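You operate a simulated robot arm through the tools that you are given. There is no shell and no other tool. Be economical: measure what you need, move in short steps, check, and stop when the job is done.

The job below is to be done with a simulated robot arm. You get a single attempt, and the scene is never put back.

JOB
Play the tone through the right test speaker alone.
Fine: bench amplifier on with its volume at 0, tone box on, MUTE off, input AUX, balance all the way to the right, then volume 2.
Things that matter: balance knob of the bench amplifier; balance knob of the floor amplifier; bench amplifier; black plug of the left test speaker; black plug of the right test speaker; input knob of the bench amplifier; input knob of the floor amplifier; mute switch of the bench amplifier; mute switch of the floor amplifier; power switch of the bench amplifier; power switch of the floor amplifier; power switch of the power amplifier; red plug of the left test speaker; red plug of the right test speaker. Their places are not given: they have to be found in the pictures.

It is judged by the outcome, as a careful person would: the job done as asked, and still so three seconds after it is handed in. It fails if anything else is knocked over, pushed out of place, dropped, spilled or broken.

ROBOT AND FRAMES
A 6-joint arm with a two-finger parallel gripper, fixed in place. Base frame: the origin is at the foot of the arm, x ahead of it, y to its left, z up; the work surface is at about z = 826. Lengths are in mm, angles in degrees, forces in N, time in s.
With the tool pointing down near the work surface it reaches from about 440 to 860 mm from the base axis. Its first joint turns from -115.0 to 115.0 degrees. Payload 4.2 kg.
Tool frame: the origin (TCP) lies between the finger pads and is the grasp point; the fingertips stand 23 mm ahead of it; z points along the fingers, y is the line along which they close. Largest opening 94 mm; finger width 38, thickness 10; the body of the gripper, 54 by 96 mm, starts 39 mm behind the TCP.
Orientation is told as [roll, pitch, yaw] about the base's x, y, z axes, in that order, counted from this pose: with the fingers straight down and closing along the base's y, the tool's x points along the base's -x, its y along +y and its z along -z.

CONTROLS
- The arm moves only by the tool play_rows. Its argument "steps" is a list of rows, each an object (a shift or turn left out is 0, a gripper value left out holds the last) with "jaw": the opening, from 0 (shut) to 1 (fully open); "offset": the shift along the tool's x, y, z in units of 25 mm (1.0 is 25 mm), a list of three; "delta_rot": the turn, a rotation vector about the tool's x, y, z in units of 5 degrees (1.0 is 5 degrees), a list of three. In form: [{"jaw": jaw, "offset": [dx, dy, dz], "delta_rot": [wx, wy, wz]}, ...]. A call has 1 to 20 rows; each row shifts and turns the commanded pose from where the row before left it, along the tool's axes as they then stand. A call with a number of a shift or a turn outside -1 to 1 is refused whole. A row lasts 0.2 s, in which the tool goes at most 50 mm and 8.6 degrees; a call with a longer step from one row to the next is refused whole, and so is a gripper value outside its range. Where a pose cannot be reached the arm comes as near as it can. A force on the tool above 90 N (or 10 N above the force at the start of the call, whichever is more), or a blocked arm, ends the call early, and 0.2 s more pass. Each finger travels about 108 mm/s and halts on what it meets, pressing with about 36 N; the grip force reading is that of the motor and also rises with nothing between the fingers. The clock runs only during rows and for 0.2 s after the last one: add rows that do not move to give the fingers time. The reply holds the time, the measured pose of the TCP, the force on the tool along the base axes, the opening and the grip force, in the units named above and with some noise, with the torque about the TCP (base axes, N m) and any sound that the robot's microphone picked up.
- Cameras (640 x 400 px; columns grow to the right, rows downward): "scene" is fixed at [222, 648.3, 1560.7]; the picture's right is [-0.72, -0.70, 0.00], its down [-0.42, 0.43, -0.80] and it looks along [0.56, -0.57, -0.60] (base axes); focal length 312 px, centre (320, 200). "wrist" rides on the gripper at [86, 16, -75] in the tool frame; the picture's right is [-0.18, 0.98, 0.00], its down [-0.58, -0.11, -0.81] and it looks along [-0.79, -0.15, 0.59] (tool axes); focal length 243 px, centre (320, 200).
- grab_frame(camera): a new picture of that camera. It takes no simulated time.
- slide_trunk(by): slides the trunk up (or, below 0, down) by that many mm; the arm rides with it, the base frame stays. It gives what a move gives, with no picture.
- locate(camera, pixels): for up to 12 pixels [column, row] of the newest picture of that camera ("zoom" is the newest enlarged one), the place [x, y, z] in the base frame of the surface seen there, good to about 2 mm. It takes no simulated time.
- inspect(camera, box): a new picture of the part [left, top, right, bottom] of that camera's present view, enlarged. It takes no simulated time.
- finish_job(): hands the job in; it is judged then, once.

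Work in short steps. Measure before you move; look again where a grasp or a placing could have gone wrong, and mend it. You have 80 turns and 38 pictures in all, those below and enlarged ones among them. Open the gripper and draw the arm clear of the work before you hand the job in, unless the task says otherwise; then end with one line.

The tools are called by a JSON object that holds its "method" and its "body". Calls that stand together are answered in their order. play_rows: Moves the arm, as the interface text tells. Its arguments: {"type":"object","properties":{"steps":{"type":"array","items":{"type":"object","properties":{"jaw":{"type":"number"},"offset":{"type":"array","items":{"type":"number"}},"delta_rot":{"type":"array","items":{"type":"number"}}}}}},"required":["steps"]} The other tools are called the same way: slide_trunk (by) slides the trunk up or down; grab_frame (camera) takes a picture; locate (camera, pixels) gives the place of the surface under pixels of a picture; inspect (camera, box) takes an enlarged picture of a part of a camera's view; finish_job () hands the job in.

At the start:

```text
clock: 0.0
tcp_pos: [594.2, -103.7, 1151.7]
orientation: [0.1, 0.0, 0.0]
wrist_force: [-0.8, 0.0, -0.4]
wrist_torque: [0.0, -0.01, 0.02]
finger_gap: 94.1
finger_force: 0.0
trunk travel left (down, up): [-800.0, 190.0]
```

scene: 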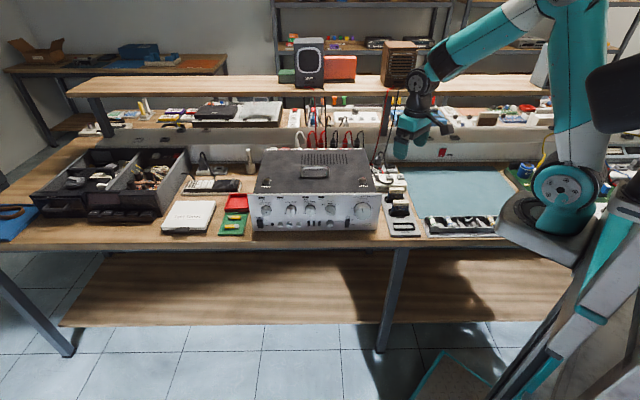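
wrist: 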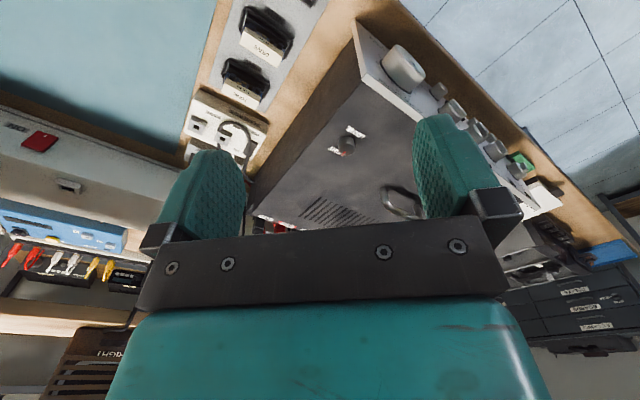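

The scene shows an amplifier on the bench at about (315,190). I enlarge its front and the area behind it.

{"method": "inspect", "body": {"camera": "scene", "box": [240, 140, 400, 240]}}

{"method": "inspect", "body": {"camera": "scene", "box": [260, 30, 460, 155]}}

```text
4.00 times, centred on (320, 190) of scene
```

zoom: 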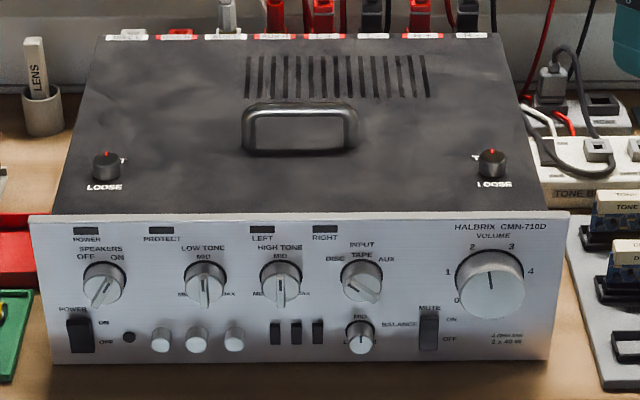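

```text
3.20 times, centred on (360, 92) of scene
```

zoom: 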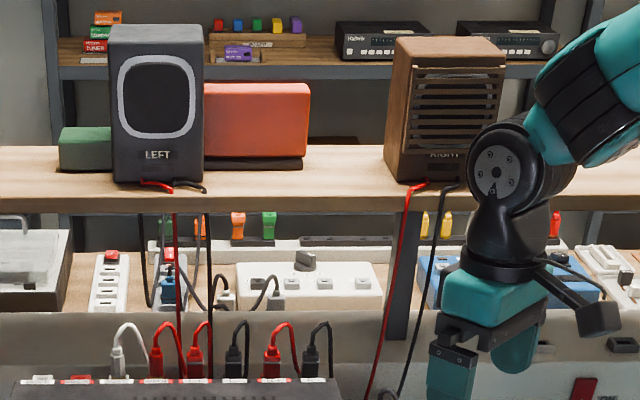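

The amplifier's front shows SPEAKERS, tones, INPUT, VOLUME, POWER, BALANCE and MUTE. I enlarge further to read the knob pointers, the rear terminals and the tone box.

{"method": "inspect", "body": {"camera": "scene", "box": [312, 190, 392, 240]}}

{"method": "inspect", "body": {"camera": "scene", "box": [262, 115, 390, 195]}}

{"method": "inspect", "body": {"camera": "scene", "box": [360, 145, 456, 205]}}

```text
8.00 times, centred on (352, 215) of scene
```

zoom: 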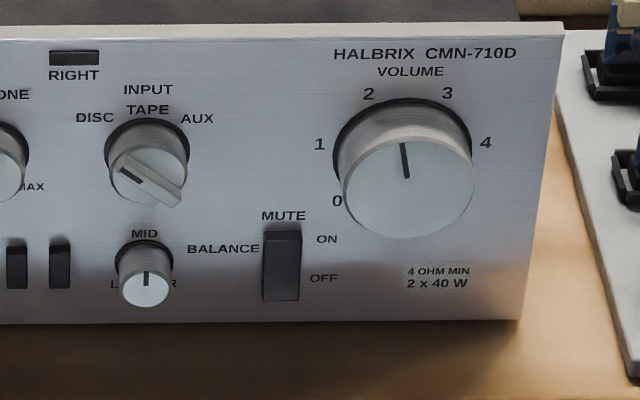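

```text
5.00 times, centred on (326, 155) of scene
```

zoom: 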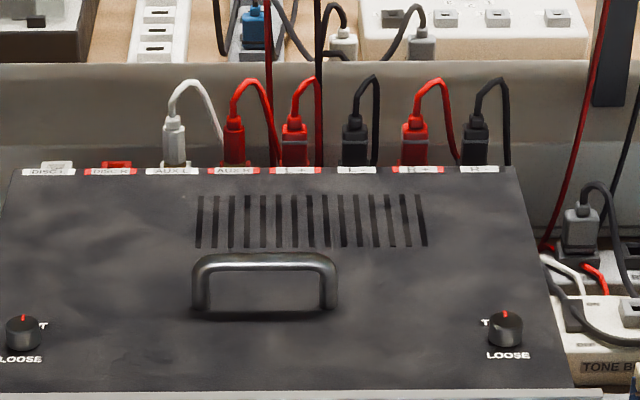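

```text
6.67 times, centred on (408, 175) of scene
```

zoom: 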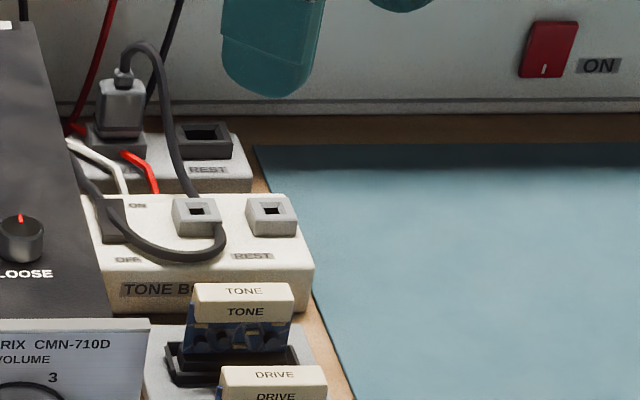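

Cables sit in AUX L/R, L+/-, R+/-; the input seems on DISC, volume about 2.5, balance MID. Now the left half of the front.

{"method": "inspect", "body": {"camera": "scene", "box": [245, 190, 325, 240]}}

{"method": "locate", "body": {"camera": "zoom", "pixels": [[60, 25], [100, 290], [480, 40], [480, 290], [105, 230], [130, 205], [125, 205], [110, 180], [112, 210], [320, 210], [140, 290]]}}

```text
8.00 times, centred on (285, 215) of scene
```

zoom: 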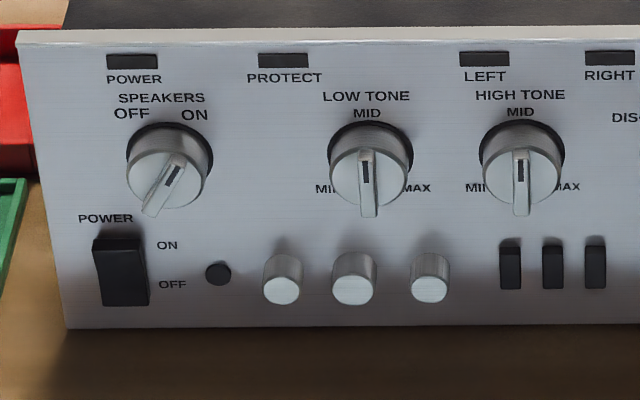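

```text
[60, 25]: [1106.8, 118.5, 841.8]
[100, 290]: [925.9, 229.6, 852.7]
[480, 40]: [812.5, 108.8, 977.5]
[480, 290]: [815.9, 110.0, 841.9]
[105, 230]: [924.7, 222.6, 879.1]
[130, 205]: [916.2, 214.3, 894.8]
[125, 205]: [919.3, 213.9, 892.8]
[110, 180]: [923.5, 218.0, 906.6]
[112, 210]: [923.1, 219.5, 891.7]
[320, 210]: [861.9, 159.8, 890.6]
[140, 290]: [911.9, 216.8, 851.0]
```

SPEAKERS reads ON, POWER lamp dark. I enlarge the right half again so I can measure the knobs on it.

{"method": "inspect", "body": {"camera": "scene", "box": [312, 190, 392, 240]}}

{"method": "locate", "body": {"camera": "zoom", "pixels": [[407, 190], [407, 115], [337, 201], [486, 142], [320, 144], [368, 94], [447, 94], [148, 185], [105, 150], [146, 290], [175, 283], [145, 232]]}}

{"method": "locate", "body": {"camera": "zoom", "pixels": [[282, 235], [282, 245], [282, 265], [282, 280], [282, 296], [268, 266], [297, 266], [320, 240], [475, 180], [172, 205], [540, 60], [500, 310]]}}

```text
8.00 times, centred on (352, 215) of scene
```

zoom: 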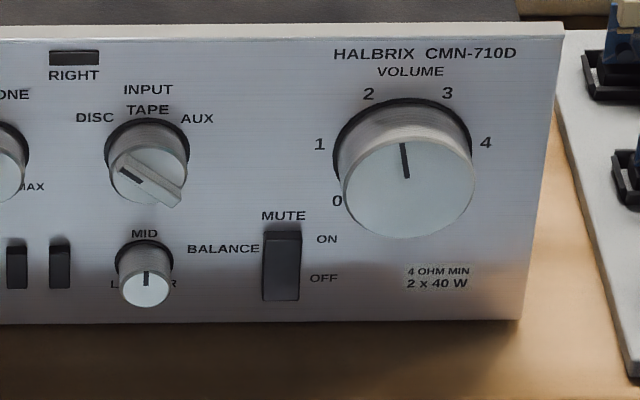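

```text
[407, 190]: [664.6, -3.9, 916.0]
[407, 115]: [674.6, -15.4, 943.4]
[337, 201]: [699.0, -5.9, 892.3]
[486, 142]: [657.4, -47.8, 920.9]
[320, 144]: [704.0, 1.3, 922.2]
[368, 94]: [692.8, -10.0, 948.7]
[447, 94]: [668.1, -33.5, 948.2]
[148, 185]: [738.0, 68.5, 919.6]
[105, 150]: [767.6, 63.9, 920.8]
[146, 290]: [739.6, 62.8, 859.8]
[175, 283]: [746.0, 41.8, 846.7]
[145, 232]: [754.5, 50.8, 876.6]
```

```text
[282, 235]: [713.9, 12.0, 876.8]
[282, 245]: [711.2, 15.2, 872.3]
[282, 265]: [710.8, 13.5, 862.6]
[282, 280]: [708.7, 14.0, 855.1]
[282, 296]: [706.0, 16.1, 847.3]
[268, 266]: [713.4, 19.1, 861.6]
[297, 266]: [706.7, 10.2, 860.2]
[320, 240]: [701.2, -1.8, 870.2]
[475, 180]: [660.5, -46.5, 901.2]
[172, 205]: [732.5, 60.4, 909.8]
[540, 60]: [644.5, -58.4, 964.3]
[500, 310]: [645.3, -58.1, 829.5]
```

The panel lies on the plane x − y ≈ 703 (facing −x,+y), volume near s=(x+y)/√2≈466, z≈913; mute's lower half stands proud, so MUTE is on. I measure the bench's edge and the power rocker and tone box from the first scene picture.

{"method": "locate", "body": {"camera": "scene", "pixels": [[250, 248], [320, 244], [320, 248], [380, 243], [400, 240], [400, 185], [375, 176], [410, 225], [235, 225], [258, 222], [384, 172], [390, 165]]}}

{"method": "inspect", "body": {"camera": "scene", "box": [368, 160, 416, 190]}}

```text
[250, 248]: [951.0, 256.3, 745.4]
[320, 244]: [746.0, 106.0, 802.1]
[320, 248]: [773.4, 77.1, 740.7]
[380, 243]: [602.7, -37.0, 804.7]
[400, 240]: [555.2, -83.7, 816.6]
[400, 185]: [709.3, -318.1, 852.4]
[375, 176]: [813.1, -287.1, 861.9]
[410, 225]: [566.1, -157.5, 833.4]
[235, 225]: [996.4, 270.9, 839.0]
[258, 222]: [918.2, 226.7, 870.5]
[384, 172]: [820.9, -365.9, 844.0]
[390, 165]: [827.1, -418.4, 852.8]
```

```text
13.33 times, centred on (392, 175) of scene
```

zoom: 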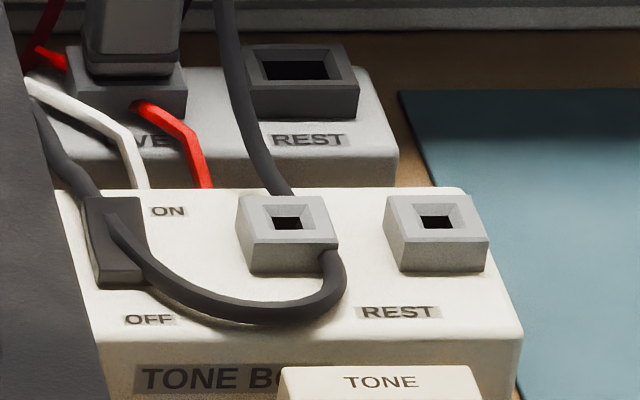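

The bench edge is 45 mm in front of the panel, so a horizontal gripper clears it. I move the tool in +y away from the amplifier, and yaw it by 45°.

{"method": "play_rows", "body": {"steps": [{"offset": [0, 1, 0]}, {"offset": [0, 1, 0]}, {"offset": [0, 1, 0]}, {"offset": [0, 1, 0]}, {"offset": [0, 1, 0]}, {"offset": [0, 1, 0]}, {"offset": [0, 1, 0]}, {"offset": [0, 1, 0]}, {"offset": [0, 1, 0]}, {"offset": [0, 0.6, 0]}, {"delta_rot": [0, 0, 1]}, {"delta_rot": [0, 0, 1]}, {"delta_rot": [0, 0, 1]}, {"delta_rot": [0, 0, 1]}, {"delta_rot": [0, 0, 1]}, {"delta_rot": [0, 0, 1]}, {"delta_rot": [0, 0, 1]}, {"delta_rot": [0, 0, 1]}, {"delta_rot": [0, 0, 1]}]}}

```text
clock: 4.0
tcp_pos: [593.7, 135.6, 1151.6]
orientation: [0.1, 0.0, -45.1]
wrist_force: [0.8, 0.9, 1.1]
wrist_torque: [0.0, -0.01, 0.01]
finger_gap: 93.8
finger_force: 0.1
trunk travel left (down, up): [-800.0, 190.0]
```

The move was clean. Now I tilt the tool to horizontal, toward the panel.

{"method": "play_rows", "body": {"steps": [{"delta_rot": [0, -1, 0]}, {"delta_rot": [0, -1, 0]}, {"delta_rot": [0, -1, 0]}, {"delta_rot": [0, -1, 0]}, {"delta_rot": [0, -1, 0]}, {"delta_rot": [0, -1, 0]}, {"delta_rot": [0, -1, 0]}, {"delta_rot": [0, -1, 0]}, {"delta_rot": [0, -1, 0]}, {"delta_rot": [0, -1, 0]}, {"delta_rot": [0, -1, 0]}, {"delta_rot": [0, -1, 0]}, {"delta_rot": [0, -1, 0]}, {"delta_rot": [0, -1, 0]}, {"delta_rot": [0, -1, 0]}, {"delta_rot": [0, -1, 0]}, {"delta_rot": [0, -1, 0]}, {"delta_rot": [0, -1, 0]}]}}

{"method": "slide_trunk", "body": {"by": -225}}

{"method": "grab_frame", "body": {"camera": "scene"}}

```text
clock: 7.8
tcp_pos: [594.1, 120.7, 1141.4]
orientation: [0.6, -76.8, -45.1]
wrist_force: [0.3, -0.4, 0.0]
wrist_torque: [0.03, 0.01, 0.03]
finger_gap: 94.0
finger_force: 0.0
out of reach, approached as far as the arm can: row 16, 17, 18
trunk travel left (down, up): [-800.0, 190.0]
```

```text
clock: 10.2
tcp_pos: [591.8, 120.8, 916.6]
orientation: [0.5, -76.8, -45.1]
wrist_force: [0.3, -0.2, -0.6]
wrist_torque: [0.01, 0.01, 0.0]
finger_gap: 94.1
finger_force: 0.1
trunk travel left (down, up): [-575.0, 415.0]
```

```text
27 pictures are left
```

scene: 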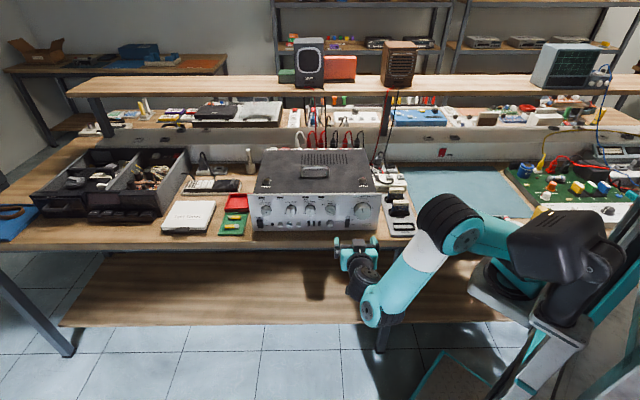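

The tilt stopped at 77°, tool about 164 mm before the panel. I advance a little and retry the remaining tilt.

{"method": "play_rows", "body": {"steps": [{"offset": [0, 0, 1]}, {"offset": [0, 0, 1]}, {"offset": [0, 0, 0.6]}, {"delta_rot": [0, -1, 0]}, {"delta_rot": [0, -1, 0]}, {"delta_rot": [0, -0.6, 0]}]}}

```text
clock: 11.6
tcp_pos: [637.7, 69.6, 898.7]
orientation: [1.0, -81.0, -45.4]
wrist_force: [-0.1, -0.3, -0.4]
wrist_torque: [0.02, 0.01, -0.01]
finger_gap: 94.0
finger_force: 0.1
out of reach, approached as far as the arm can: row 4, 5, 6
trunk travel left (down, up): [-575.0, 415.0]
```

Still limited at 81°. The forearm hangs steeply; I raise the tool and lower the trunk to relax the wrist, then retry the tilt.

{"method": "play_rows", "body": {"steps": [{"offset": [-1, 0, 0]}, {"offset": [-1, 0, 0]}, {"offset": [-1, 0, 0]}, {"offset": [-1, 0, 0]}, {"offset": [-1, 0, 0]}, {"offset": [-1, 0, 0]}]}}

{"method": "slide_trunk", "body": {"by": -140}}

{"method": "play_rows", "body": {"steps": [{"delta_rot": [0, -1, 0]}, {"delta_rot": [0, -1, 0]}]}}

```text
clock: 13.0
tcp_pos: [665.6, 23.9, 1031.6]
orientation: [0.8, -80.4, -44.9]
wrist_force: [0.6, -0.5, 0.2]
wrist_torque: [0.02, 0.01, -0.02]
finger_gap: 94.3
finger_force: 0.1
out of reach, approached as far as the arm can: row 2, 3, 4, 5, 6
trunk travel left (down, up): [-575.0, 415.0]
```

```text
clock: 14.6
tcp_pos: [665.5, 24.0, 890.7]
orientation: [1.2, -80.4, -45.2]
wrist_force: [-10.1, -15.0, -8.6]
wrist_torque: [0.78, -0.16, -0.1]
finger_gap: 94.3
finger_force: 0.0
trunk travel left (down, up): [-435.0, 555.0]
```

```text
clock: 15.2
tcp_pos: [665.7, 22.9, 891.7]
orientation: [1.4, -80.4, -45.4]
wrist_force: [-10.4, -14.9, -6.9]
wrist_torque: [0.74, -0.15, -0.12]
finger_gap: 94.2
finger_force: 0.3
out of reach, approached as far as the arm can: row 1, 2
trunk travel left (down, up): [-435.0, 555.0]
```

A 19 N contact shows a finger touching the volume knob. I back straight off.

{"method": "play_rows", "body": {"steps": [{"offset": [0, 0, -0.5]}, {"offset": [0, 0, -1]}, {"offset": [0, 0, -1]}, {"offset": [0, 0, -1]}, {"offset": [0, 0, -1]}]}}

{"method": "grab_frame", "body": {"camera": "wrist"}}

{"method": "grab_frame", "body": {"camera": "scene"}}

```text
clock: 16.4
tcp_pos: [622.6, 33.1, 869.0]
orientation: [1.6, -79.4, -44.9]
wrist_force: [-0.7, 0.4, -0.2]
wrist_torque: [-0.01, -0.01, 0.0]
finger_gap: 93.9
finger_force: 0.1
out of reach, approached as far as the arm can: row 1, 2, 3, 4, 5
trunk travel left (down, up): [-435.0, 555.0]
```

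```text
26 pictures are left
```

wrist: 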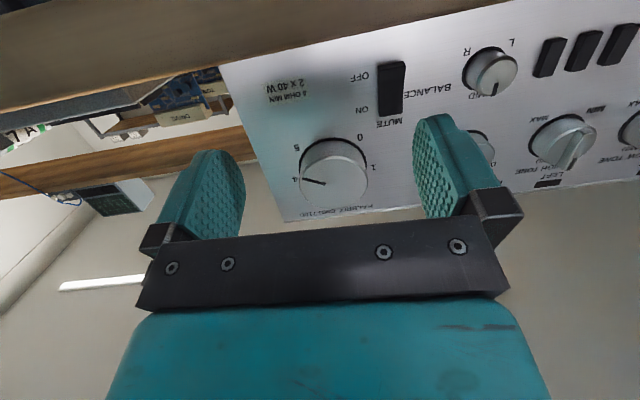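

```text
25 pictures are left
```

scene: 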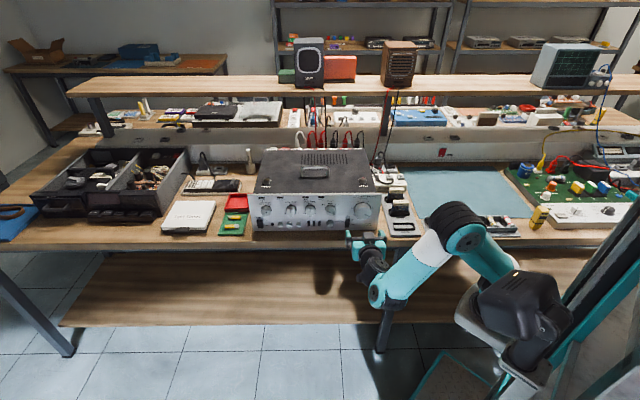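

The volume pointer got pushed to about 4 (amp still off, will be zeroed). Retreating also was "out of reach", which suggests the arm is too folded; I measure the arm's joints.

{"method": "locate", "body": {"camera": "scene", "pixels": [[465, 237], [450, 215], [510, 345], [520, 290], [480, 300], [375, 293], [372, 262], [365, 245], [430, 255], [540, 300], [560, 390], [500, 360]]}}

```text
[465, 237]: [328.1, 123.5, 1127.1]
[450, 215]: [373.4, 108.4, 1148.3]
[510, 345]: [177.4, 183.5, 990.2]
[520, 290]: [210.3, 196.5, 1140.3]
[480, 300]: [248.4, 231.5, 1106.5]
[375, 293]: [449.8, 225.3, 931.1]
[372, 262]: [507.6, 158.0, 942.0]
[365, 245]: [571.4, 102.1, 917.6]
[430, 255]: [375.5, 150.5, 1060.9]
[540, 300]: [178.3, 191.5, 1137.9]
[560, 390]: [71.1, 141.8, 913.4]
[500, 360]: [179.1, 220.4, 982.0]
```

The wrist sits only ~500 mm from the axis, and the shoulder is only a little above it, so the arm is folded. I raise the trunk and lower the tool correspondingly, to unfold it, then retry the tilt.

{"method": "slide_trunk", "body": {"by": 230}}

{"method": "play_rows", "body": {"steps": [{"offset": [1, 0, 0]}, {"offset": [1, 0, 0]}, {"offset": [1, 0, 0]}, {"offset": [1, 0, 0]}, {"offset": [1, 0, 0]}, {"offset": [1, 0, 0]}, {"offset": [1, 0, 0]}, {"delta_rot": [0, -1, 0]}, {"delta_rot": [0, -1, 0]}]}}

```text
clock: 18.9
tcp_pos: [622.2, 35.1, 1098.1]
orientation: [1.7, -79.3, -45.1]
wrist_force: [0.6, -0.5, -0.5]
wrist_torque: [-0.01, 0.05, 0.0]
finger_gap: 93.9
finger_force: 0.0
trunk travel left (down, up): [-665.0, 325.0]
```

```text
clock: 20.9
tcp_pos: [598.3, 57.0, 927.1]
orientation: [3.7, -84.3, -46.9]
wrist_force: [0.3, -1.0, 0.0]
wrist_torque: [0.02, 0.04, -0.02]
finger_gap: 94.0
finger_force: 0.0
out of reach, approached as far as the arm can: row 9
trunk travel left (down, up): [-665.0, 325.0]
```

That works better (84°). I continue the same way.

{"method": "slide_trunk", "body": {"by": 150}}

{"method": "play_rows", "body": {"steps": [{"offset": [1, 0, 0]}, {"offset": [1, 0, 0]}, {"offset": [1, 0, 0]}, {"offset": [1, 0, 0]}, {"offset": [1, 0, 0]}, {"offset": [1, 0, 0]}, {"delta_rot": [0, -0.6, 0]}, {"delta_rot": [0, -0.6, 0]}]}}

```text
clock: 22.6
tcp_pos: [598.7, 57.1, 1075.6]
orientation: [3.1, -84.3, -46.5]
wrist_force: [-0.3, 0.5, -0.6]
wrist_torque: [0.01, 0.02, 0.01]
finger_gap: 94.1
finger_force: 0.0
trunk travel left (down, up): [-815.0, 175.0]
```

```text
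clock: 24.4
tcp_pos: [578.0, 62.0, 929.9]
orientation: [5.2, -86.5, -48.4]
wrist_force: [-0.6, 0.5, 0.3]
wrist_torque: [-0.01, 0.02, 0.0]
finger_gap: 94.0
finger_force: 0.1
out of reach, approached as far as the arm can: row 7, 8
trunk travel left (down, up): [-815.0, 175.0]
```

3.5° short of level at 132 mm from the panel. I advance 50 mm and complete the tilt with a small yaw fix.

{"method": "play_rows", "body": {"steps": [{"offset": [0, 0, 1]}, {"offset": [0, 0, 1]}, {"delta_rot": [0, -0.5, 0]}, {"delta_rot": [0, -0.3, 0]}]}}

{"method": "grab_frame", "body": {"camera": "wrist"}}

```text
clock: 25.4
tcp_pos: [605.7, 25.5, 926.2]
orientation: [4.1, -85.6, -47.4]
wrist_force: [0.5, -0.2, 0.2]
wrist_torque: [0.01, 0.03, 0.0]
finger_gap: 94.4
finger_force: 0.0
out of reach, approached as far as the arm can: row 2, 3
trunk travel left (down, up): [-815.0, 175.0]
```

```text
24 pictures are left
```

wrist: 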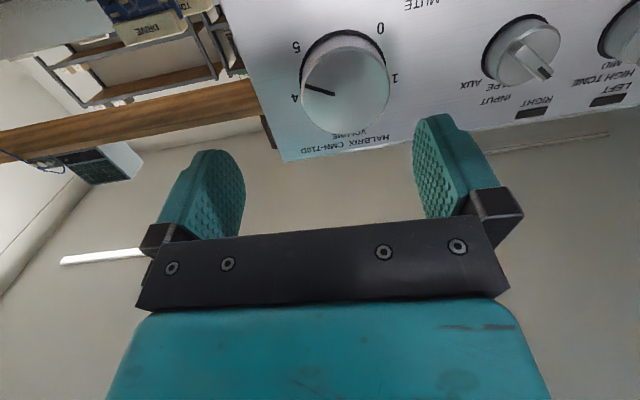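

The view confirms volume ≈4 and input at DISC. I test whether spinning the tool about its axis frees the limit.

{"method": "play_rows", "body": {"steps": [{"delta_rot": [0, 0, 1]}, {"delta_rot": [0, 0, 1]}, {"delta_rot": [0, 0, 1]}, {"delta_rot": [0, 0, 1]}, {"delta_rot": [0, 0, 1]}, {"delta_rot": [0, 0, 1]}]}}

```text
clock: 26.8
tcp_pos: [592.5, 22.0, 925.7]
orientation: [83.2, -59.3, -127.5]
wrist_force: [-0.1, -0.2, -0.6]
wrist_torque: [-0.04, 0.02, 0.01]
finger_gap: 94.0
finger_force: 0.2
out of reach, approached as far as the arm can: row 1, 2
trunk travel left (down, up): [-815.0, 175.0]
```

The spin was mostly accepted; the tool axis is now ~3.5° low and 1.7° off in yaw. I correct both.

{"method": "play_rows", "body": {"steps": [{"delta_rot": [-0.06, -0.77, 0]}, {}]}}

```text
clock: 27.4
tcp_pos: [592.4, 21.9, 926.3]
orientation: [83.2, -59.6, -127.4]
wrist_force: [-0.6, -0.3, 0.0]
wrist_torque: [0.01, -0.04, 0.02]
finger_gap: 94.0
finger_force: 0.1
out of reach, approached as far as the arm can: row 1
trunk travel left (down, up): [-815.0, 175.0]
```

Raising the trunk has helped each time, so I raise it another 120 mm and lower the tool the same amount, then retry the levelling.

{"method": "slide_trunk", "body": {"by": 130}}

{"method": "play_rows", "body": {"steps": [{"offset": [0.86, -0.507, 0]}, {"offset": [0.86, -0.507, 0]}, {"offset": [0.86, -0.507, 0]}, {"offset": [0.86, -0.507, 0]}, {"offset": [0.86, -0.507, 0]}, {"delta_rot": [-0.06, -0.77, 0]}, {}]}}

```text
clock: 29.0
tcp_pos: [592.9, 22.4, 1057.5]
orientation: [83.1, -59.5, -127.4]
wrist_force: [0.1, -1.2, 0.2]
wrist_torque: [-0.02, -0.02, -0.01]
finger_gap: 94.1
finger_force: 0.0
trunk travel left (down, up): [-945.0, 45.0]
```

```text
clock: 30.6
tcp_pos: [576.0, 23.1, 937.1]
orientation: [81.8, -59.3, -126.3]
wrist_force: [0.2, -0.1, 0.0]
wrist_torque: [-0.02, 0.02, 0.0]
finger_gap: 94.0
finger_force: 0.2
out of reach, approached as far as the arm can: row 4, 5, 6
trunk travel left (down, up): [-945.0, 45.0]
```

Still about 4° low. I look at the arm's present shape.

{"method": "inspect", "body": {"camera": "scene", "box": [320, 50, 640, 350]}}

```text
1.33 times, centred on (480, 200) of scene
```

zoom: 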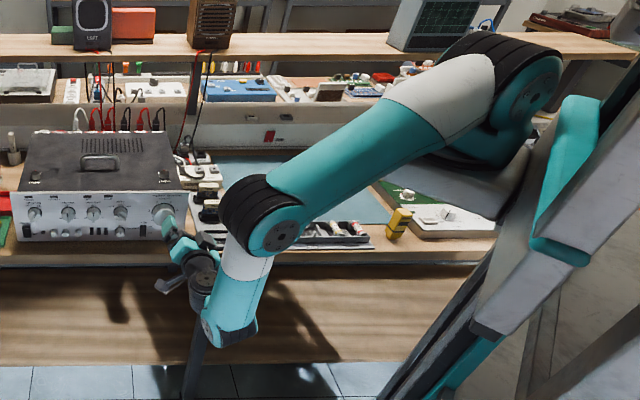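

Now it's clear: the forearm hangs vertically and the wrist folds back up, at a joint limit. With the shoulder well below (trunk near −700) the forearm would be flatter. I bring the tool back to pointing down first.

{"method": "play_rows", "body": {"steps": [{"delta_rot": [0, 0, -1]}, {"delta_rot": [0, 0, -1]}, {"delta_rot": [0, 0, -1]}, {"delta_rot": [0, 0, -1]}, {"delta_rot": [0, 0, -1]}, {"delta_rot": [0, 0, -1]}, {"delta_rot": [0, 1, 0]}, {"delta_rot": [0, 1, 0]}, {"delta_rot": [0, 1, 0]}, {"delta_rot": [0, 1, 0]}, {"delta_rot": [0, 1, 0]}, {"delta_rot": [0, 1, 0]}, {"delta_rot": [0, 1, 0]}, {"delta_rot": [0, 1, 0]}, {"delta_rot": [0, 1, 0]}, {"delta_rot": [0, 1, 0]}, {"delta_rot": [0, 1, 0]}, {"delta_rot": [0, 1, 0]}]}}

```text
clock: 34.4
tcp_pos: [576.7, 22.7, 937.1]
orientation: [0.4, -25.9, -43.6]
wrist_force: [0.1, 0.5, -0.3]
wrist_torque: [-0.03, 0.0, 0.02]
finger_gap: 94.0
finger_force: 0.0
trunk travel left (down, up): [-945.0, 45.0]
```

The tool is 26° from vertical and free. I raise the arm 500 mm, then lower the trunk by the same.

{"method": "play_rows", "body": {"steps": [{"offset": [-0.437, 0, -0.9]}, {"offset": [-0.437, 0, -0.9]}, {"offset": [-0.437, 0, -0.9]}, {"offset": [-0.437, 0, -0.9]}, {"offset": [-0.437, 0, -0.9]}, {"offset": [-0.437, 0, -0.9]}, {"offset": [-0.437, 0, -0.9]}, {"offset": [-0.437, 0, -0.9]}, {"offset": [-0.437, 0, -0.9]}, {"offset": [-0.437, 0, -0.9]}, {"offset": [-0.437, 0, -0.9]}, {"offset": [-0.437, 0, -0.9]}, {"offset": [-0.437, 0, -0.9]}, {"offset": [-0.437, 0, -0.9]}, {"offset": [-0.437, 0, -0.9]}, {"offset": [-0.437, 0, -0.9]}, {"offset": [-0.437, 0, -0.9]}, {"offset": [-0.437, 0, -0.9]}, {"offset": [-0.437, 0, -0.9]}, {"offset": [-0.437, 0, -0.9]}]}}

{"method": "slide_trunk", "body": {"by": -420}}

```text
clock: 38.6
tcp_pos: [573.0, 20.3, 1436.8]
orientation: [0.4, -25.7, -43.5]
wrist_force: [0.5, -0.4, -0.4]
wrist_torque: [-0.01, 0.03, -0.03]
finger_gap: 93.9
finger_force: 0.1
trunk travel left (down, up): [-945.0, 45.0]
```

```text
refused: -420 is not a number from -400 to 400
```

The rise was clean; the slide limit is 400 per call. I slide down 400, then raise again and slide again.

{"method": "slide_trunk", "body": {"by": -400}}

{"method": "play_rows", "body": {"steps": [{"offset": [-0.437, 0, -0.9]}, {"offset": [-0.437, 0, -0.9]}, {"offset": [-0.437, 0, -0.9]}, {"offset": [-0.437, 0, -0.9]}, {"offset": [-0.437, 0, -0.9]}, {"offset": [-0.437, 0, -0.9]}, {"offset": [-0.437, 0, -0.9]}, {"offset": [-0.437, 0, -0.9]}, {"offset": [-0.437, 0, -0.9]}, {"offset": [-0.437, 0, -0.9]}, {"offset": [-0.437, 0, -0.9]}, {"offset": [-0.437, 0, -0.9]}]}}

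{"method": "slide_trunk", "body": {"by": -400}}

{"method": "grab_frame", "body": {"camera": "scene"}}

```text
clock: 42.4
tcp_pos: [573.3, 20.5, 1036.8]
orientation: [0.4, -25.8, -43.5]
wrist_force: [-0.2, -0.6, 0.2]
wrist_torque: [-0.02, -0.03, -0.02]
finger_gap: 94.1
finger_force: 0.1
trunk travel left (down, up): [-545.0, 445.0]
```

```text
clock: 45.0
tcp_pos: [578.6, -25.7, 1180.6]
orientation: [0.6, -25.9, -43.5]
wrist_force: [0.2, 1.0, 0.3]
wrist_torque: [0.01, 0.0, 0.01]
finger_gap: 94.2
finger_force: 0.0
out of reach, approached as far as the arm can: row 6, 7, 8, 9, 10, 11, 12
trunk travel left (down, up): [-545.0, 445.0]
```

```text
clock: 48.1
tcp_pos: [576.7, -24.9, 836.3]
orientation: [2.4, -27.0, -43.8]
wrist_force: [-17.5, 16.5, 33.8]
wrist_torque: [-1.53, 0.95, -1.41]
finger_gap: 93.5
finger_force: 0.1
trunk travel left (down, up): [-190.0, 800.0]
stopped: the force on the tool passed its limit at 129 N (the readings are from after the stop); the commanded pose is now the measured one
```

```text
22 pictures are left
```

scene: 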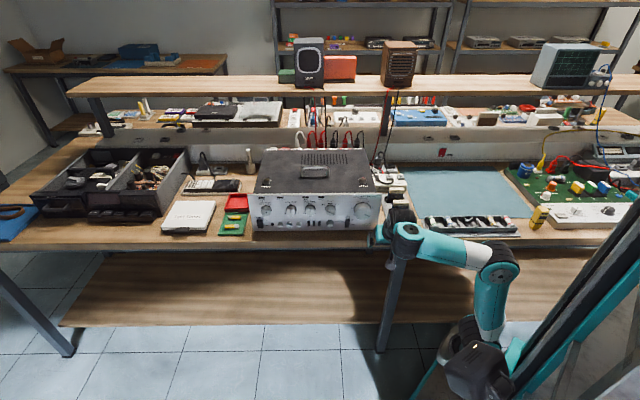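

The gripper touched the bench edge with 129 N as the trunk came down; nothing appears displaced. I lift the trunk at once and then move the tool away from the bench.

{"method": "slide_trunk", "body": {"by": 90}}

{"method": "play_rows", "body": {"steps": [{"offset": [0.9, 0, -0.437]}, {"offset": [0.9, 0, -0.437]}, {"offset": [0.9, 0, -0.437]}]}}

{"method": "inspect", "body": {"camera": "scene", "box": [240, 120, 480, 270]}}

```text
clock: 49.3
tcp_pos: [579.4, -26.2, 924.5]
orientation: [1.9, -26.9, -43.5]
wrist_force: [-0.1, 0.9, -0.1]
wrist_torque: [0.03, 0.04, -0.05]
finger_gap: 93.7
finger_force: 0.0
trunk travel left (down, up): [-280.0, 710.0]
```

```text
clock: 50.1
tcp_pos: [528.8, 17.2, 901.1]
orientation: [2.3, -26.9, -43.6]
wrist_force: [0.0, -0.5, -0.5]
wrist_torque: [-0.01, -0.03, 0.0]
finger_gap: 94.1
finger_force: 0.0
out of reach, approached as far as the arm can: row 1, 2, 3
trunk travel left (down, up): [-280.0, 710.0]
```

```text
2.67 times, centred on (360, 195) of scene
```

zoom: 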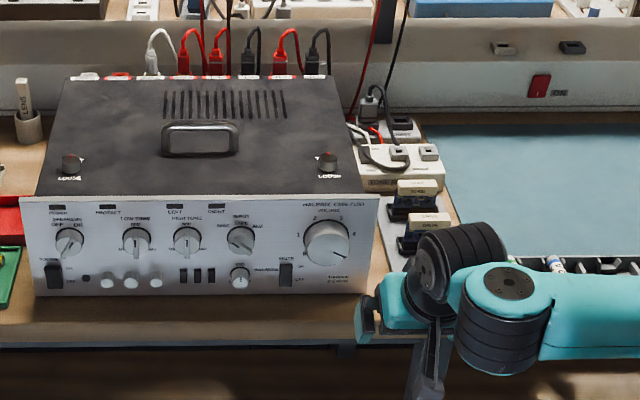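

The amplifier and everything near it are in place. The forearm is now flat; I tilt the tool up to horizontal here, 135 mm from the panel.

{"method": "play_rows", "body": {"steps": [{"delta_rot": [0, -1, 0]}, {"delta_rot": [0, -1, 0]}, {"delta_rot": [0, -1, 0]}, {"delta_rot": [0, -1, 0]}, {"delta_rot": [0, -1, 0]}, {"delta_rot": [0, -1, 0]}, {"delta_rot": [0, -1, 0]}, {"delta_rot": [0, -1, 0]}, {"delta_rot": [0, -1, 0]}, {"delta_rot": [0, -1, 0]}, {"delta_rot": [0, -1, 0]}, {"delta_rot": [0, -1, 0]}]}}

```text
clock: 52.3
tcp_pos: [580.3, -26.4, 843.7]
orientation: [7.9, -75.0, -50.1]
wrist_force: [-80.0, 68.8, 33.1]
wrist_torque: [-0.36, 2.92, -5.65]
finger_gap: 94.1
finger_force: 0.0
out of reach, approached as far as the arm can: row 1, 2, 3, 4, 5, 6, 7, 8, 9, 10
trunk travel left (down, up): [-280.0, 710.0]
stopped in row 10: the force on the tool passed its limit at 151 N (the readings are from after the stop); the commanded pose is now the measured one
```

It drifted down into the bench edge. I retreat along the tool axis and upward.

{"method": "play_rows", "body": {"steps": [{"offset": [0, 0, -0.5]}, {"offset": [-0.5, 0, -0.5]}, {"offset": [-1, 0, 0]}, {"offset": [-1, 0, 0]}]}}

```text
clock: 52.6
tcp_pos: [581.1, -27.0, 843.2]
orientation: [8.6, -74.9, -50.9]
wrist_force: [-82.8, 76.4, 34.2]
wrist_torque: [-0.21, 3.04, -5.86]
finger_gap: 93.4
finger_force: 0.0
out of reach, approached as far as the arm can: row 1
trunk travel left (down, up): [-280.0, 710.0]
stopped in row 1: the force on the tool passed its limit at 123 N (the readings are from after the stop); the commanded pose is now the measured one
```

Retreating is still blocked; lifting the trunk should slide the fingers off the edge.

{"method": "slide_trunk", "body": {"by": 40}}

```text
clock: 53.5
tcp_pos: [584.6, -29.5, 881.7]
orientation: [7.7, -74.7, -50.1]
wrist_force: [0.8, -0.6, -0.4]
wrist_torque: [-0.02, -0.03, 0.01]
finger_gap: 94.2
finger_force: 0.0
trunk travel left (down, up): [-320.0, 670.0]
```

Free again. I now probe single moves to see which directions are reachable: first up/left.

{"method": "play_rows", "body": {"steps": [{"offset": [-1, 0, 0]}, {"offset": [0, 1, 0]}, {"offset": [0, 1, 0]}]}}

{"method": "grab_frame", "body": {"camera": "scene"}}

```text
clock: 54.3
tcp_pos: [626.9, -2.4, 905.7]
orientation: [7.8, -74.6, -50.0]
wrist_force: [-0.2, -1.1, -0.2]
wrist_torque: [-0.03, -0.02, -0.03]
finger_gap: 94.2
finger_force: 0.0
out of reach, approached as far as the arm can: row 2
trunk travel left (down, up): [-320.0, 670.0]
```

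```text
20 pictures are left
```

scene: 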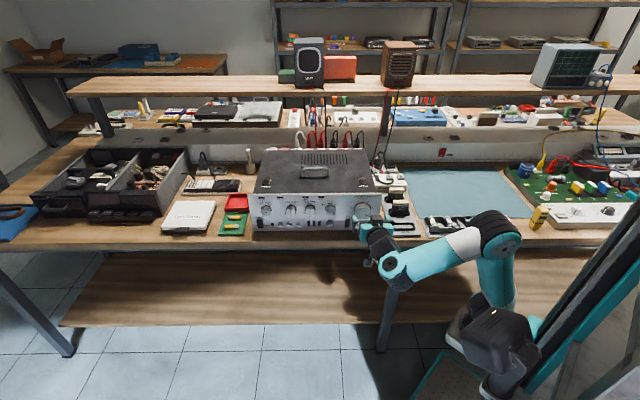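

The arm is well shaped now, 52 mm from the panel. I tilt up the remaining 15° in small steps.

{"method": "play_rows", "body": {"steps": [{"offset": [0, 0, -0.6]}, {"delta_rot": [0.3, -1, 0]}, {"delta_rot": [0.3, -1, 0]}, {"delta_rot": [0, -1, 0]}]}}

```text
clock: 54.8
tcp_pos: [634.9, -6.2, 900.2]
orientation: [9.0, -77.0, -51.1]
wrist_force: [12.8, -3.1, 0.2]
wrist_torque: [0.06, 0.31, -0.28]
finger_gap: 94.0
finger_force: 0.0
out of reach, approached as far as the arm can: row 1, 2
trunk travel left (down, up): [-320.0, 670.0]
stopped in row 2: the force on the tool passed its limit at 126 N (the readings are from after the stop); the commanded pose is now the measured one
```

A finger touched the knob again because retreat is the blocked direction. I measure the arm joints in the newest picture to understand the limit, before moving.

{"method": "locate", "body": {"camera": "scene", "pixels": [[505, 245], [492, 215], [390, 266], [375, 240], [470, 340], [500, 390], [510, 330], [440, 245], [497, 285], [530, 350], [490, 320], [385, 258]]}}

{"method": "inspect", "body": {"camera": "scene", "box": [320, 180, 560, 400]}}

```text
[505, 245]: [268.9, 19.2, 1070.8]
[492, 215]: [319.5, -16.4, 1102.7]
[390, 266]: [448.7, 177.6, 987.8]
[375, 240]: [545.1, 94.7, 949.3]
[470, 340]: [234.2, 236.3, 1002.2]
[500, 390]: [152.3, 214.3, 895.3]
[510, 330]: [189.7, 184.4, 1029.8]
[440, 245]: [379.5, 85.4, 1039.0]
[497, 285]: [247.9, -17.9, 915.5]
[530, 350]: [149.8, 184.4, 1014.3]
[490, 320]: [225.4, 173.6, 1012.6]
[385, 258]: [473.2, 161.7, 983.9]
```

```text
1.82 times, centred on (440, 290) of scene
```

zoom: 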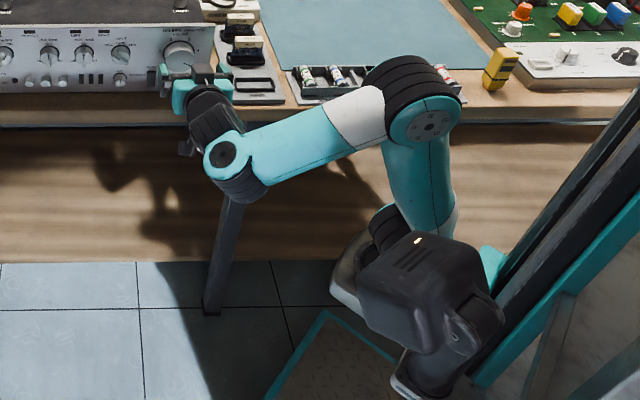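

The cause is clear now: the arm plane points ~45° left, so a tool at −45° is sideways to it — a wrist singularity. Remedy: level the tool while it points more outward, then yaw it level to −45°. I first lift clear of the amplifier with the trunk and close the gripper.

{"method": "slide_trunk", "body": {"by": 170}}

{"method": "play_rows", "body": {"steps": [{"jaw": 0.75, "delta_rot": [-1, 0, 0]}, {"delta_rot": [-1, 0, 0]}, {"delta_rot": [-1, 0, 0]}, {"delta_rot": [-1, 0, 0]}, {"delta_rot": [-1, 0, 0]}]}}

```text
clock: 56.7
tcp_pos: [634.4, -4.6, 1070.0]
orientation: [9.1, -77.0, -51.0]
wrist_force: [0.8, 0.2, -1.0]
wrist_torque: [-0.01, 0.0, 0.0]
finger_gap: 94.1
finger_force: 0.1
trunk travel left (down, up): [-490.0, 500.0]
```

```text
clock: 57.9
tcp_pos: [632.5, -5.0, 1070.5]
orientation: [33.9, -77.0, -50.9]
wrist_force: [0.8, -0.3, -0.5]
wrist_torque: [0.02, 0.01, 0.0]
finger_gap: 70.7
finger_force: 0.1
trunk travel left (down, up): [-490.0, 500.0]
```

All reachable with azimuth −16°. Now I level the tool (10.8° up).

{"method": "play_rows", "body": {"steps": [{"delta_rot": [-0.09, -0.7, 0]}, {"delta_rot": [-0.09, -0.7, 0]}, {"delta_rot": [-0.09, -0.7, 0]}, {}]}}

```text
clock: 58.9
tcp_pos: [634.1, -4.8, 1070.4]
orientation: [89.4, -82.6, -105.8]
wrist_force: [-0.8, -0.6, -0.1]
wrist_torque: [0.0, 0.03, -0.01]
finger_gap: 70.5
finger_force: 0.0
trunk travel left (down, up): [-490.0, 500.0]
```

Level now at azimuth −16°. I yaw −28.6° about the vertical to face the panel.

{"method": "play_rows", "body": {"steps": [{"delta_rot": [0.945, -0.123, 0]}, {"delta_rot": [0.945, -0.123, 0]}, {"delta_rot": [0.945, -0.123, 0]}, {"delta_rot": [0.945, -0.123, 0]}, {"delta_rot": [0.945, -0.123, 0]}, {"delta_rot": [0.945, -0.123, 0]}, {}]}}

```text
clock: 60.5
tcp_pos: [690.4, -59.1, 1079.5]
orientation: [84.7, -82.8, -129.1]
wrist_force: [-0.1, 0.0, -0.5]
wrist_torque: [0.04, -0.02, -0.01]
finger_gap: 70.3
finger_force: 0.0
out of reach, approached as far as the arm can: row 4, 5, 6
trunk travel left (down, up): [-490.0, 500.0]
```

Orientation was reached but the position got pushed forward 78 mm (harmless up here). I look at the arm to understand which joint stops it.

{"method": "inspect", "body": {"camera": "scene", "box": [300, 100, 620, 300]}}

{"method": "locate", "body": {"camera": "zoom", "pixels": [[160, 165], [120, 130], [105, 110], [250, 140], [350, 100], [380, 130], [190, 170], [380, 60], [400, 200], [420, 260], [140, 190], [130, 150]]}}

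```text
2.00 times, centred on (460, 200) of scene
```

zoom: 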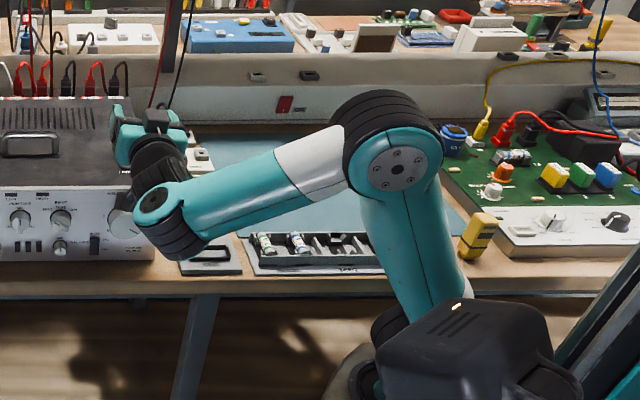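

```text
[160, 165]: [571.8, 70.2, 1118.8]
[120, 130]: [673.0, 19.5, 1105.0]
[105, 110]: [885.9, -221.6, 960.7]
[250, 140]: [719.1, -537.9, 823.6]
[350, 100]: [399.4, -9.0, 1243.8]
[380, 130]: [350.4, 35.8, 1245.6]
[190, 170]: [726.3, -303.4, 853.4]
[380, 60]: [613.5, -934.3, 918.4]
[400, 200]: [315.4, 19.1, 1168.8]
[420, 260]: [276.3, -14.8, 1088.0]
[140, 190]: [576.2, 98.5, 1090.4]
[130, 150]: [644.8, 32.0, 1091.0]
```

I probe a small retreat in this orientation.

{"method": "play_rows", "body": {"steps": [{"offset": [0, 0, -0.8]}, {}]}}

```text
clock: 61.1
tcp_pos: [691.1, -61.0, 1083.3]
orientation: [85.9, -82.7, -130.3]
wrist_force: [-0.5, 0.0, -0.2]
wrist_torque: [0.01, 0.0, -0.01]
finger_gap: 70.5
finger_force: 0.0
out of reach, approached as far as the arm can: row 1
trunk travel left (down, up): [-490.0, 500.0]
```

Blocked. I probe left (+tool y) and then up/down to identify the limit.

{"method": "play_rows", "body": {"steps": [{"offset": [0, 0.8, 0]}, {}]}}

{"method": "play_rows", "body": {"steps": [{"offset": [-0.8, 0, 0]}, {}]}}

{"method": "play_rows", "body": {"steps": [{"delta_rot": [-0.6, 0, 0]}, {"offset": [0, 0, -0.8]}]}}

```text
clock: 61.7
tcp_pos: [707.4, -49.2, 1085.2]
orientation: [87.3, -82.7, -132.0]
wrist_force: [0.0, -0.2, 1.0]
wrist_torque: [0.02, -0.02, 0.01]
finger_gap: 70.5
finger_force: 0.0
trunk travel left (down, up): [-490.0, 500.0]
```

```text
clock: 62.3
tcp_pos: [703.4, -49.2, 1103.7]
orientation: [87.7, -82.6, -132.5]
wrist_force: [0.4, -0.5, -0.1]
wrist_torque: [0.03, 0.03, 0.02]
finger_gap: 70.7
finger_force: 0.0
trunk travel left (down, up): [-490.0, 500.0]
```

```text
clock: 62.9
tcp_pos: [689.2, -38.7, 1105.1]
orientation: [90.5, -82.7, -132.2]
wrist_force: [0.8, -0.1, -0.7]
wrist_torque: [-0.04, -0.03, 0.03]
finger_gap: 70.6
finger_force: 0.0
trunk travel left (down, up): [-490.0, 500.0]
```

High-precision level pointing isn't available here, but it's not needed: with the tool tilted 45° down and facing the panel, I can grip a knob with its corner and rotate about the knob's axis. I tilt the tool back down 45° and bring the trunk back up.

{"method": "play_rows", "body": {"steps": [{"delta_rot": [0, 1, 0]}, {"delta_rot": [0, 1, 0]}, {"delta_rot": [0, 1, 0]}, {"delta_rot": [0, 1, 0]}, {"delta_rot": [0, 1, 0]}, {"delta_rot": [0, 1, 0]}, {"delta_rot": [0, 1, 0]}, {"delta_rot": [0, 1, 0]}, {"delta_rot": [0, 1, 0]}, {}]}}

{"method": "slide_trunk", "body": {"by": 310}}

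```text
clock: 65.1
tcp_pos: [687.8, -34.5, 1105.2]
orientation: [10.3, -44.7, -49.2]
wrist_force: [-0.4, -0.1, 0.8]
wrist_torque: [-0.02, -0.03, 0.01]
finger_gap: 70.5
finger_force: 0.0
trunk travel left (down, up): [-490.0, 500.0]
```

```text
clock: 68.2
tcp_pos: [688.2, -34.7, 1413.2]
orientation: [10.3, -44.8, -49.1]
wrist_force: [0.1, 0.3, 0.0]
wrist_torque: [-0.01, -0.01, 0.01]
finger_gap: 70.6
finger_force: 0.1
trunk travel left (down, up): [-800.0, 190.0]
```

I straighten the tool to exactly [0,−45,−45] and come down to in front of the volume knob, 110 mm off the panel.

{"method": "play_rows", "body": {"steps": [{"delta_rot": [0.74, 0, -0.295]}, {"delta_rot": [0.74, 0.02, -0.295], "jaw": 0.9}, {"offset": [0.84, 0, 0.449]}, {"offset": [0.84, 0, 0.449]}, {"offset": [0.84, 0, 0.449]}, {"offset": [0.84, 0, 0.449]}, {"offset": [0.84, 0, 0.449]}, {"offset": [0.84, 0, 0.449]}, {"offset": [0.84, 0, 0.449]}, {"offset": [0.84, 0, 0.449]}, {"offset": [0.84, 0, 0.449]}, {"offset": [0.84, 0, 0.449]}, {"offset": [0.84, 0, 0.449]}, {"offset": [0.84, 0, 0.449]}, {"offset": [0.84, 0, 0.449]}, {"offset": [0.84, 0, 0.449]}, {}]}}

{"method": "grab_frame", "body": {"camera": "wrist"}}

```text
clock: 71.8
tcp_pos: [618.8, 33.2, 1095.3]
orientation: [0.0, -45.0, -45.2]
wrist_force: [0.6, -0.3, 0.1]
wrist_torque: [0.03, 0.01, 0.01]
finger_gap: 84.7
finger_force: 0.0
trunk travel left (down, up): [-800.0, 190.0]
```

```text
17 pictures are left
```

wrist: 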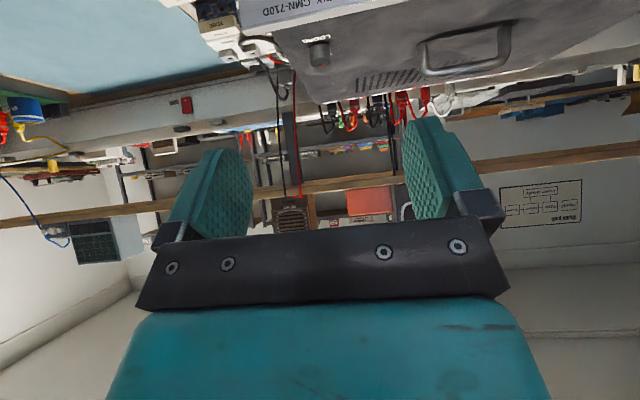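

Orientation is exact. I descend vertically to the volume knob's height, still 83 mm off the panel, and look.

{"method": "play_rows", "body": {"steps": [{"offset": [0.633, 0.2, 0.633]}, {"offset": [0.633, 0, 0.633]}, {"offset": [0.633, 0, 0.633]}, {"offset": [0.633, 0, 0.633]}, {"offset": [0.633, 0, 0.633]}, {"offset": [0.633, 0, 0.633]}, {"offset": [0.633, 0, 0.633]}, {"offset": [0.633, 0, 0.633]}, {}]}}

{"method": "grab_frame", "body": {"camera": "wrist"}}

```text
clock: 73.8
tcp_pos: [621.1, 37.0, 917.4]
orientation: [0.0, -45.0, -45.1]
wrist_force: [0.7, 0.7, 0.4]
wrist_torque: [0.01, 0.0, -0.03]
finger_gap: 84.5
finger_force: 0.0
trunk travel left (down, up): [-800.0, 190.0]
```

```text
16 pictures are left
```

wrist: 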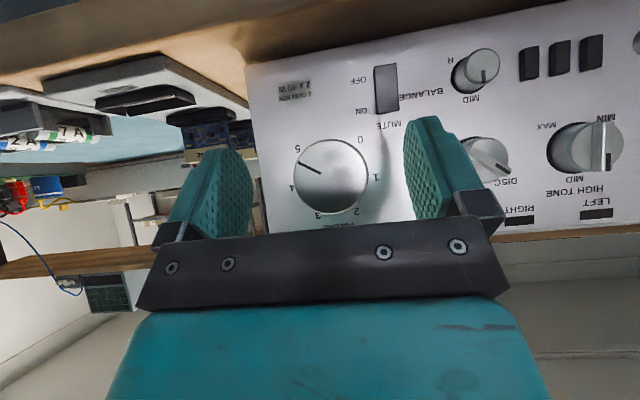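

The volume pointer is now near 4.5 (between "4" and "5"). I measure knobs from this picture.

{"method": "locate", "body": {"camera": "wrist", "pixels": [[330, 176], [298, 176], [362, 176], [330, 145], [330, 205], [361, 140], [297, 148], [386, 72], [387, 95], [387, 108], [483, 68], [457, 70]]}}

```text
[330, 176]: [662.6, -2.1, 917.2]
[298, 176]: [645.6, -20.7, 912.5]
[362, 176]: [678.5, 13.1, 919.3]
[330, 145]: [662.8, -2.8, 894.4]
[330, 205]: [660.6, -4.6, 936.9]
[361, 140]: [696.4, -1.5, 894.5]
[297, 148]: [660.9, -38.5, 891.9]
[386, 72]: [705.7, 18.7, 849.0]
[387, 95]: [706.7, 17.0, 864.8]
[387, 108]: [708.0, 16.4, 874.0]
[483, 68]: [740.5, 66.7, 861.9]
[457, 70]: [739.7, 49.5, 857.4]
```

Volume knob: centre s=465.6, z≈915, radius ~25, scale ≈52° per unit. I narrow the jaw to 66 mm, roll +40° (clockwise) about the knob's axis, and advance so the finger corners straddle the knob 5 mm off the panel.

{"method": "play_rows", "body": {"steps": [{"jaw": 0.7, "delta_rot": [-0.707, 0, 0.707]}, {"delta_rot": [-0.707, 0, 0.707]}, {"delta_rot": [-0.707, 0, 0.707]}, {"delta_rot": [-0.707, 0, 0.707]}, {"delta_rot": [-0.707, 0, 0.707]}, {"delta_rot": [-0.707, 0, 0.707]}, {"delta_rot": [-0.707, 0, 0.707]}, {"delta_rot": [-0.707, 0, 0.707]}, {"offset": [-0.5, 0, 0.5]}, {"offset": [-0.5, 0, 0.5]}, {"offset": [-0.37, 0, 0.37]}, {}]}}

```text
clock: 76.4
tcp_pos: [656.0, 3.5, 916.3]
orientation: [49.9, -32.7, -77.9]
wrist_force: [0.0, -0.8, -0.3]
wrist_torque: [0.0, -0.01, 0.02]
finger_gap: 65.5
finger_force: 0.0
trunk travel left (down, up): [-800.0, 190.0]
```

In place, without contact. I close on the knob and turn it 80° counter-clockwise.

{"method": "play_rows", "body": {"steps": [{"jaw": 0.4}, {}, {"delta_rot": [0.707, 0, -0.707]}, {"delta_rot": [0.707, 0, -0.707]}, {"delta_rot": [0.707, 0, -0.707]}, {"delta_rot": [0.707, 0, -0.707]}, {"delta_rot": [0.707, 0, -0.707]}, {"delta_rot": [0.707, 0, -0.707]}, {"delta_rot": [0.707, 0, -0.707]}, {"delta_rot": [0.707, 0, -0.707]}, {"delta_rot": [0.707, 0, -0.707]}, {"delta_rot": [0.707, 0, -0.707]}, {"delta_rot": [0.707, 0, -0.707]}, {"delta_rot": [0.707, 0, -0.707]}, {"delta_rot": [0.707, 0, -0.707]}, {"delta_rot": [0.707, 0, -0.707]}, {"delta_rot": [0.707, 0, -0.707]}, {"delta_rot": [0.707, 0, -0.707]}]}}

```text
clock: 80.2
tcp_pos: [655.9, 2.8, 917.7]
orientation: [-49.9, -32.8, -12.3]
wrist_force: [-26.9, -8.1, 4.4]
wrist_torque: [-0.43, -0.43, 0.08]
finger_gap: 53.1
finger_force: 45.0
trunk travel left (down, up): [-800.0, 190.0]
```

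The turn went well with the knob held (gap 53). I open, roll back 80°, then regrip and turn again.

{"method": "play_rows", "body": {"steps": [{"jaw": 0.7}, {}, {"delta_rot": [-0.707, 0, 0.707]}, {"delta_rot": [-0.707, 0, 0.707]}, {"delta_rot": [-0.707, 0, 0.707]}, {"delta_rot": [-0.707, 0, 0.707]}, {"delta_rot": [-0.707, 0, 0.707]}, {"delta_rot": [-0.707, 0, 0.707]}, {"delta_rot": [-0.707, 0, 0.707]}, {"delta_rot": [-0.707, 0, 0.707]}, {"delta_rot": [-0.707, 0, 0.707]}, {"delta_rot": [-0.707, 0, 0.707]}, {"delta_rot": [-0.707, 0, 0.707]}, {"delta_rot": [-0.707, 0, 0.707]}, {"delta_rot": [-0.707, 0, 0.707]}, {"delta_rot": [-0.707, 0, 0.707]}, {"delta_rot": [-0.707, 0, 0.707]}, {"delta_rot": [-0.707, 0, 0.707]}]}}

{"method": "play_rows", "body": {"steps": [{"jaw": 0.4}, {}, {"delta_rot": [0.707, 0, -0.707]}, {"delta_rot": [0.707, 0, -0.707]}, {"delta_rot": [0.707, 0, -0.707]}, {"delta_rot": [0.707, 0, -0.707]}, {"delta_rot": [0.707, 0, -0.707]}, {"delta_rot": [0.707, 0, -0.707]}, {"delta_rot": [0.707, 0, -0.707]}, {"delta_rot": [0.707, 0, -0.707]}, {"delta_rot": [0.707, 0, -0.707]}, {"delta_rot": [0.707, 0, -0.707]}, {"delta_rot": [0.707, 0, -0.707]}, {"delta_rot": [0.707, 0, -0.707]}, {"delta_rot": [0.707, 0, -0.707]}, {"delta_rot": [0.707, 0, -0.707]}, {"delta_rot": [0.707, 0, -0.707]}, {"delta_rot": [0.707, 0, -0.707]}]}}

{"method": "play_rows", "body": {"steps": [{"jaw": 0.7}, {}, {"delta_rot": [-0.707, 0, 0.707]}, {"delta_rot": [-0.707, 0, 0.707]}, {"delta_rot": [-0.707, 0, 0.707]}, {"delta_rot": [-0.707, 0, 0.707]}, {"delta_rot": [-0.707, 0, 0.707]}, {"delta_rot": [-0.707, 0, 0.707]}, {"delta_rot": [-0.707, 0, 0.707]}, {"delta_rot": [-0.707, 0, 0.707]}]}}

{"method": "grab_frame", "body": {"camera": "wrist"}}

```text
clock: 84.0
tcp_pos: [656.6, 4.4, 916.4]
orientation: [49.9, -32.8, -77.7]
wrist_force: [-0.4, -0.7, 0.2]
wrist_torque: [-0.02, -0.01, 0.0]
finger_gap: 65.9
finger_force: 0.1
trunk travel left (down, up): [-800.0, 190.0]
```

```text
clock: 87.8
tcp_pos: [656.2, 3.1, 920.2]
orientation: [-49.9, -33.1, -12.4]
wrist_force: [-14.5, -8.3, 17.5]
wrist_torque: [-0.11, -0.09, 0.23]
finger_gap: 53.1
finger_force: 45.2
trunk travel left (down, up): [-800.0, 190.0]
```

```text
clock: 90.0
tcp_pos: [656.5, 2.9, 917.0]
orientation: [0.0, -45.1, -45.1]
wrist_force: [1.0, -0.5, -0.1]
wrist_torque: [0.0, 0.01, 0.01]
finger_gap: 65.8
finger_force: 0.0
trunk travel left (down, up): [-800.0, 190.0]
```

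```text
15 pictures are left
```

wrist: 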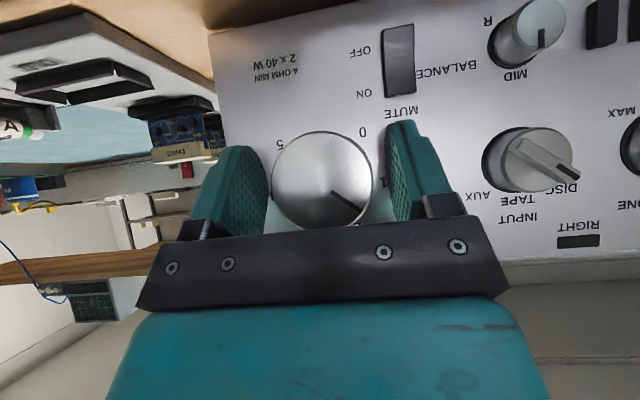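

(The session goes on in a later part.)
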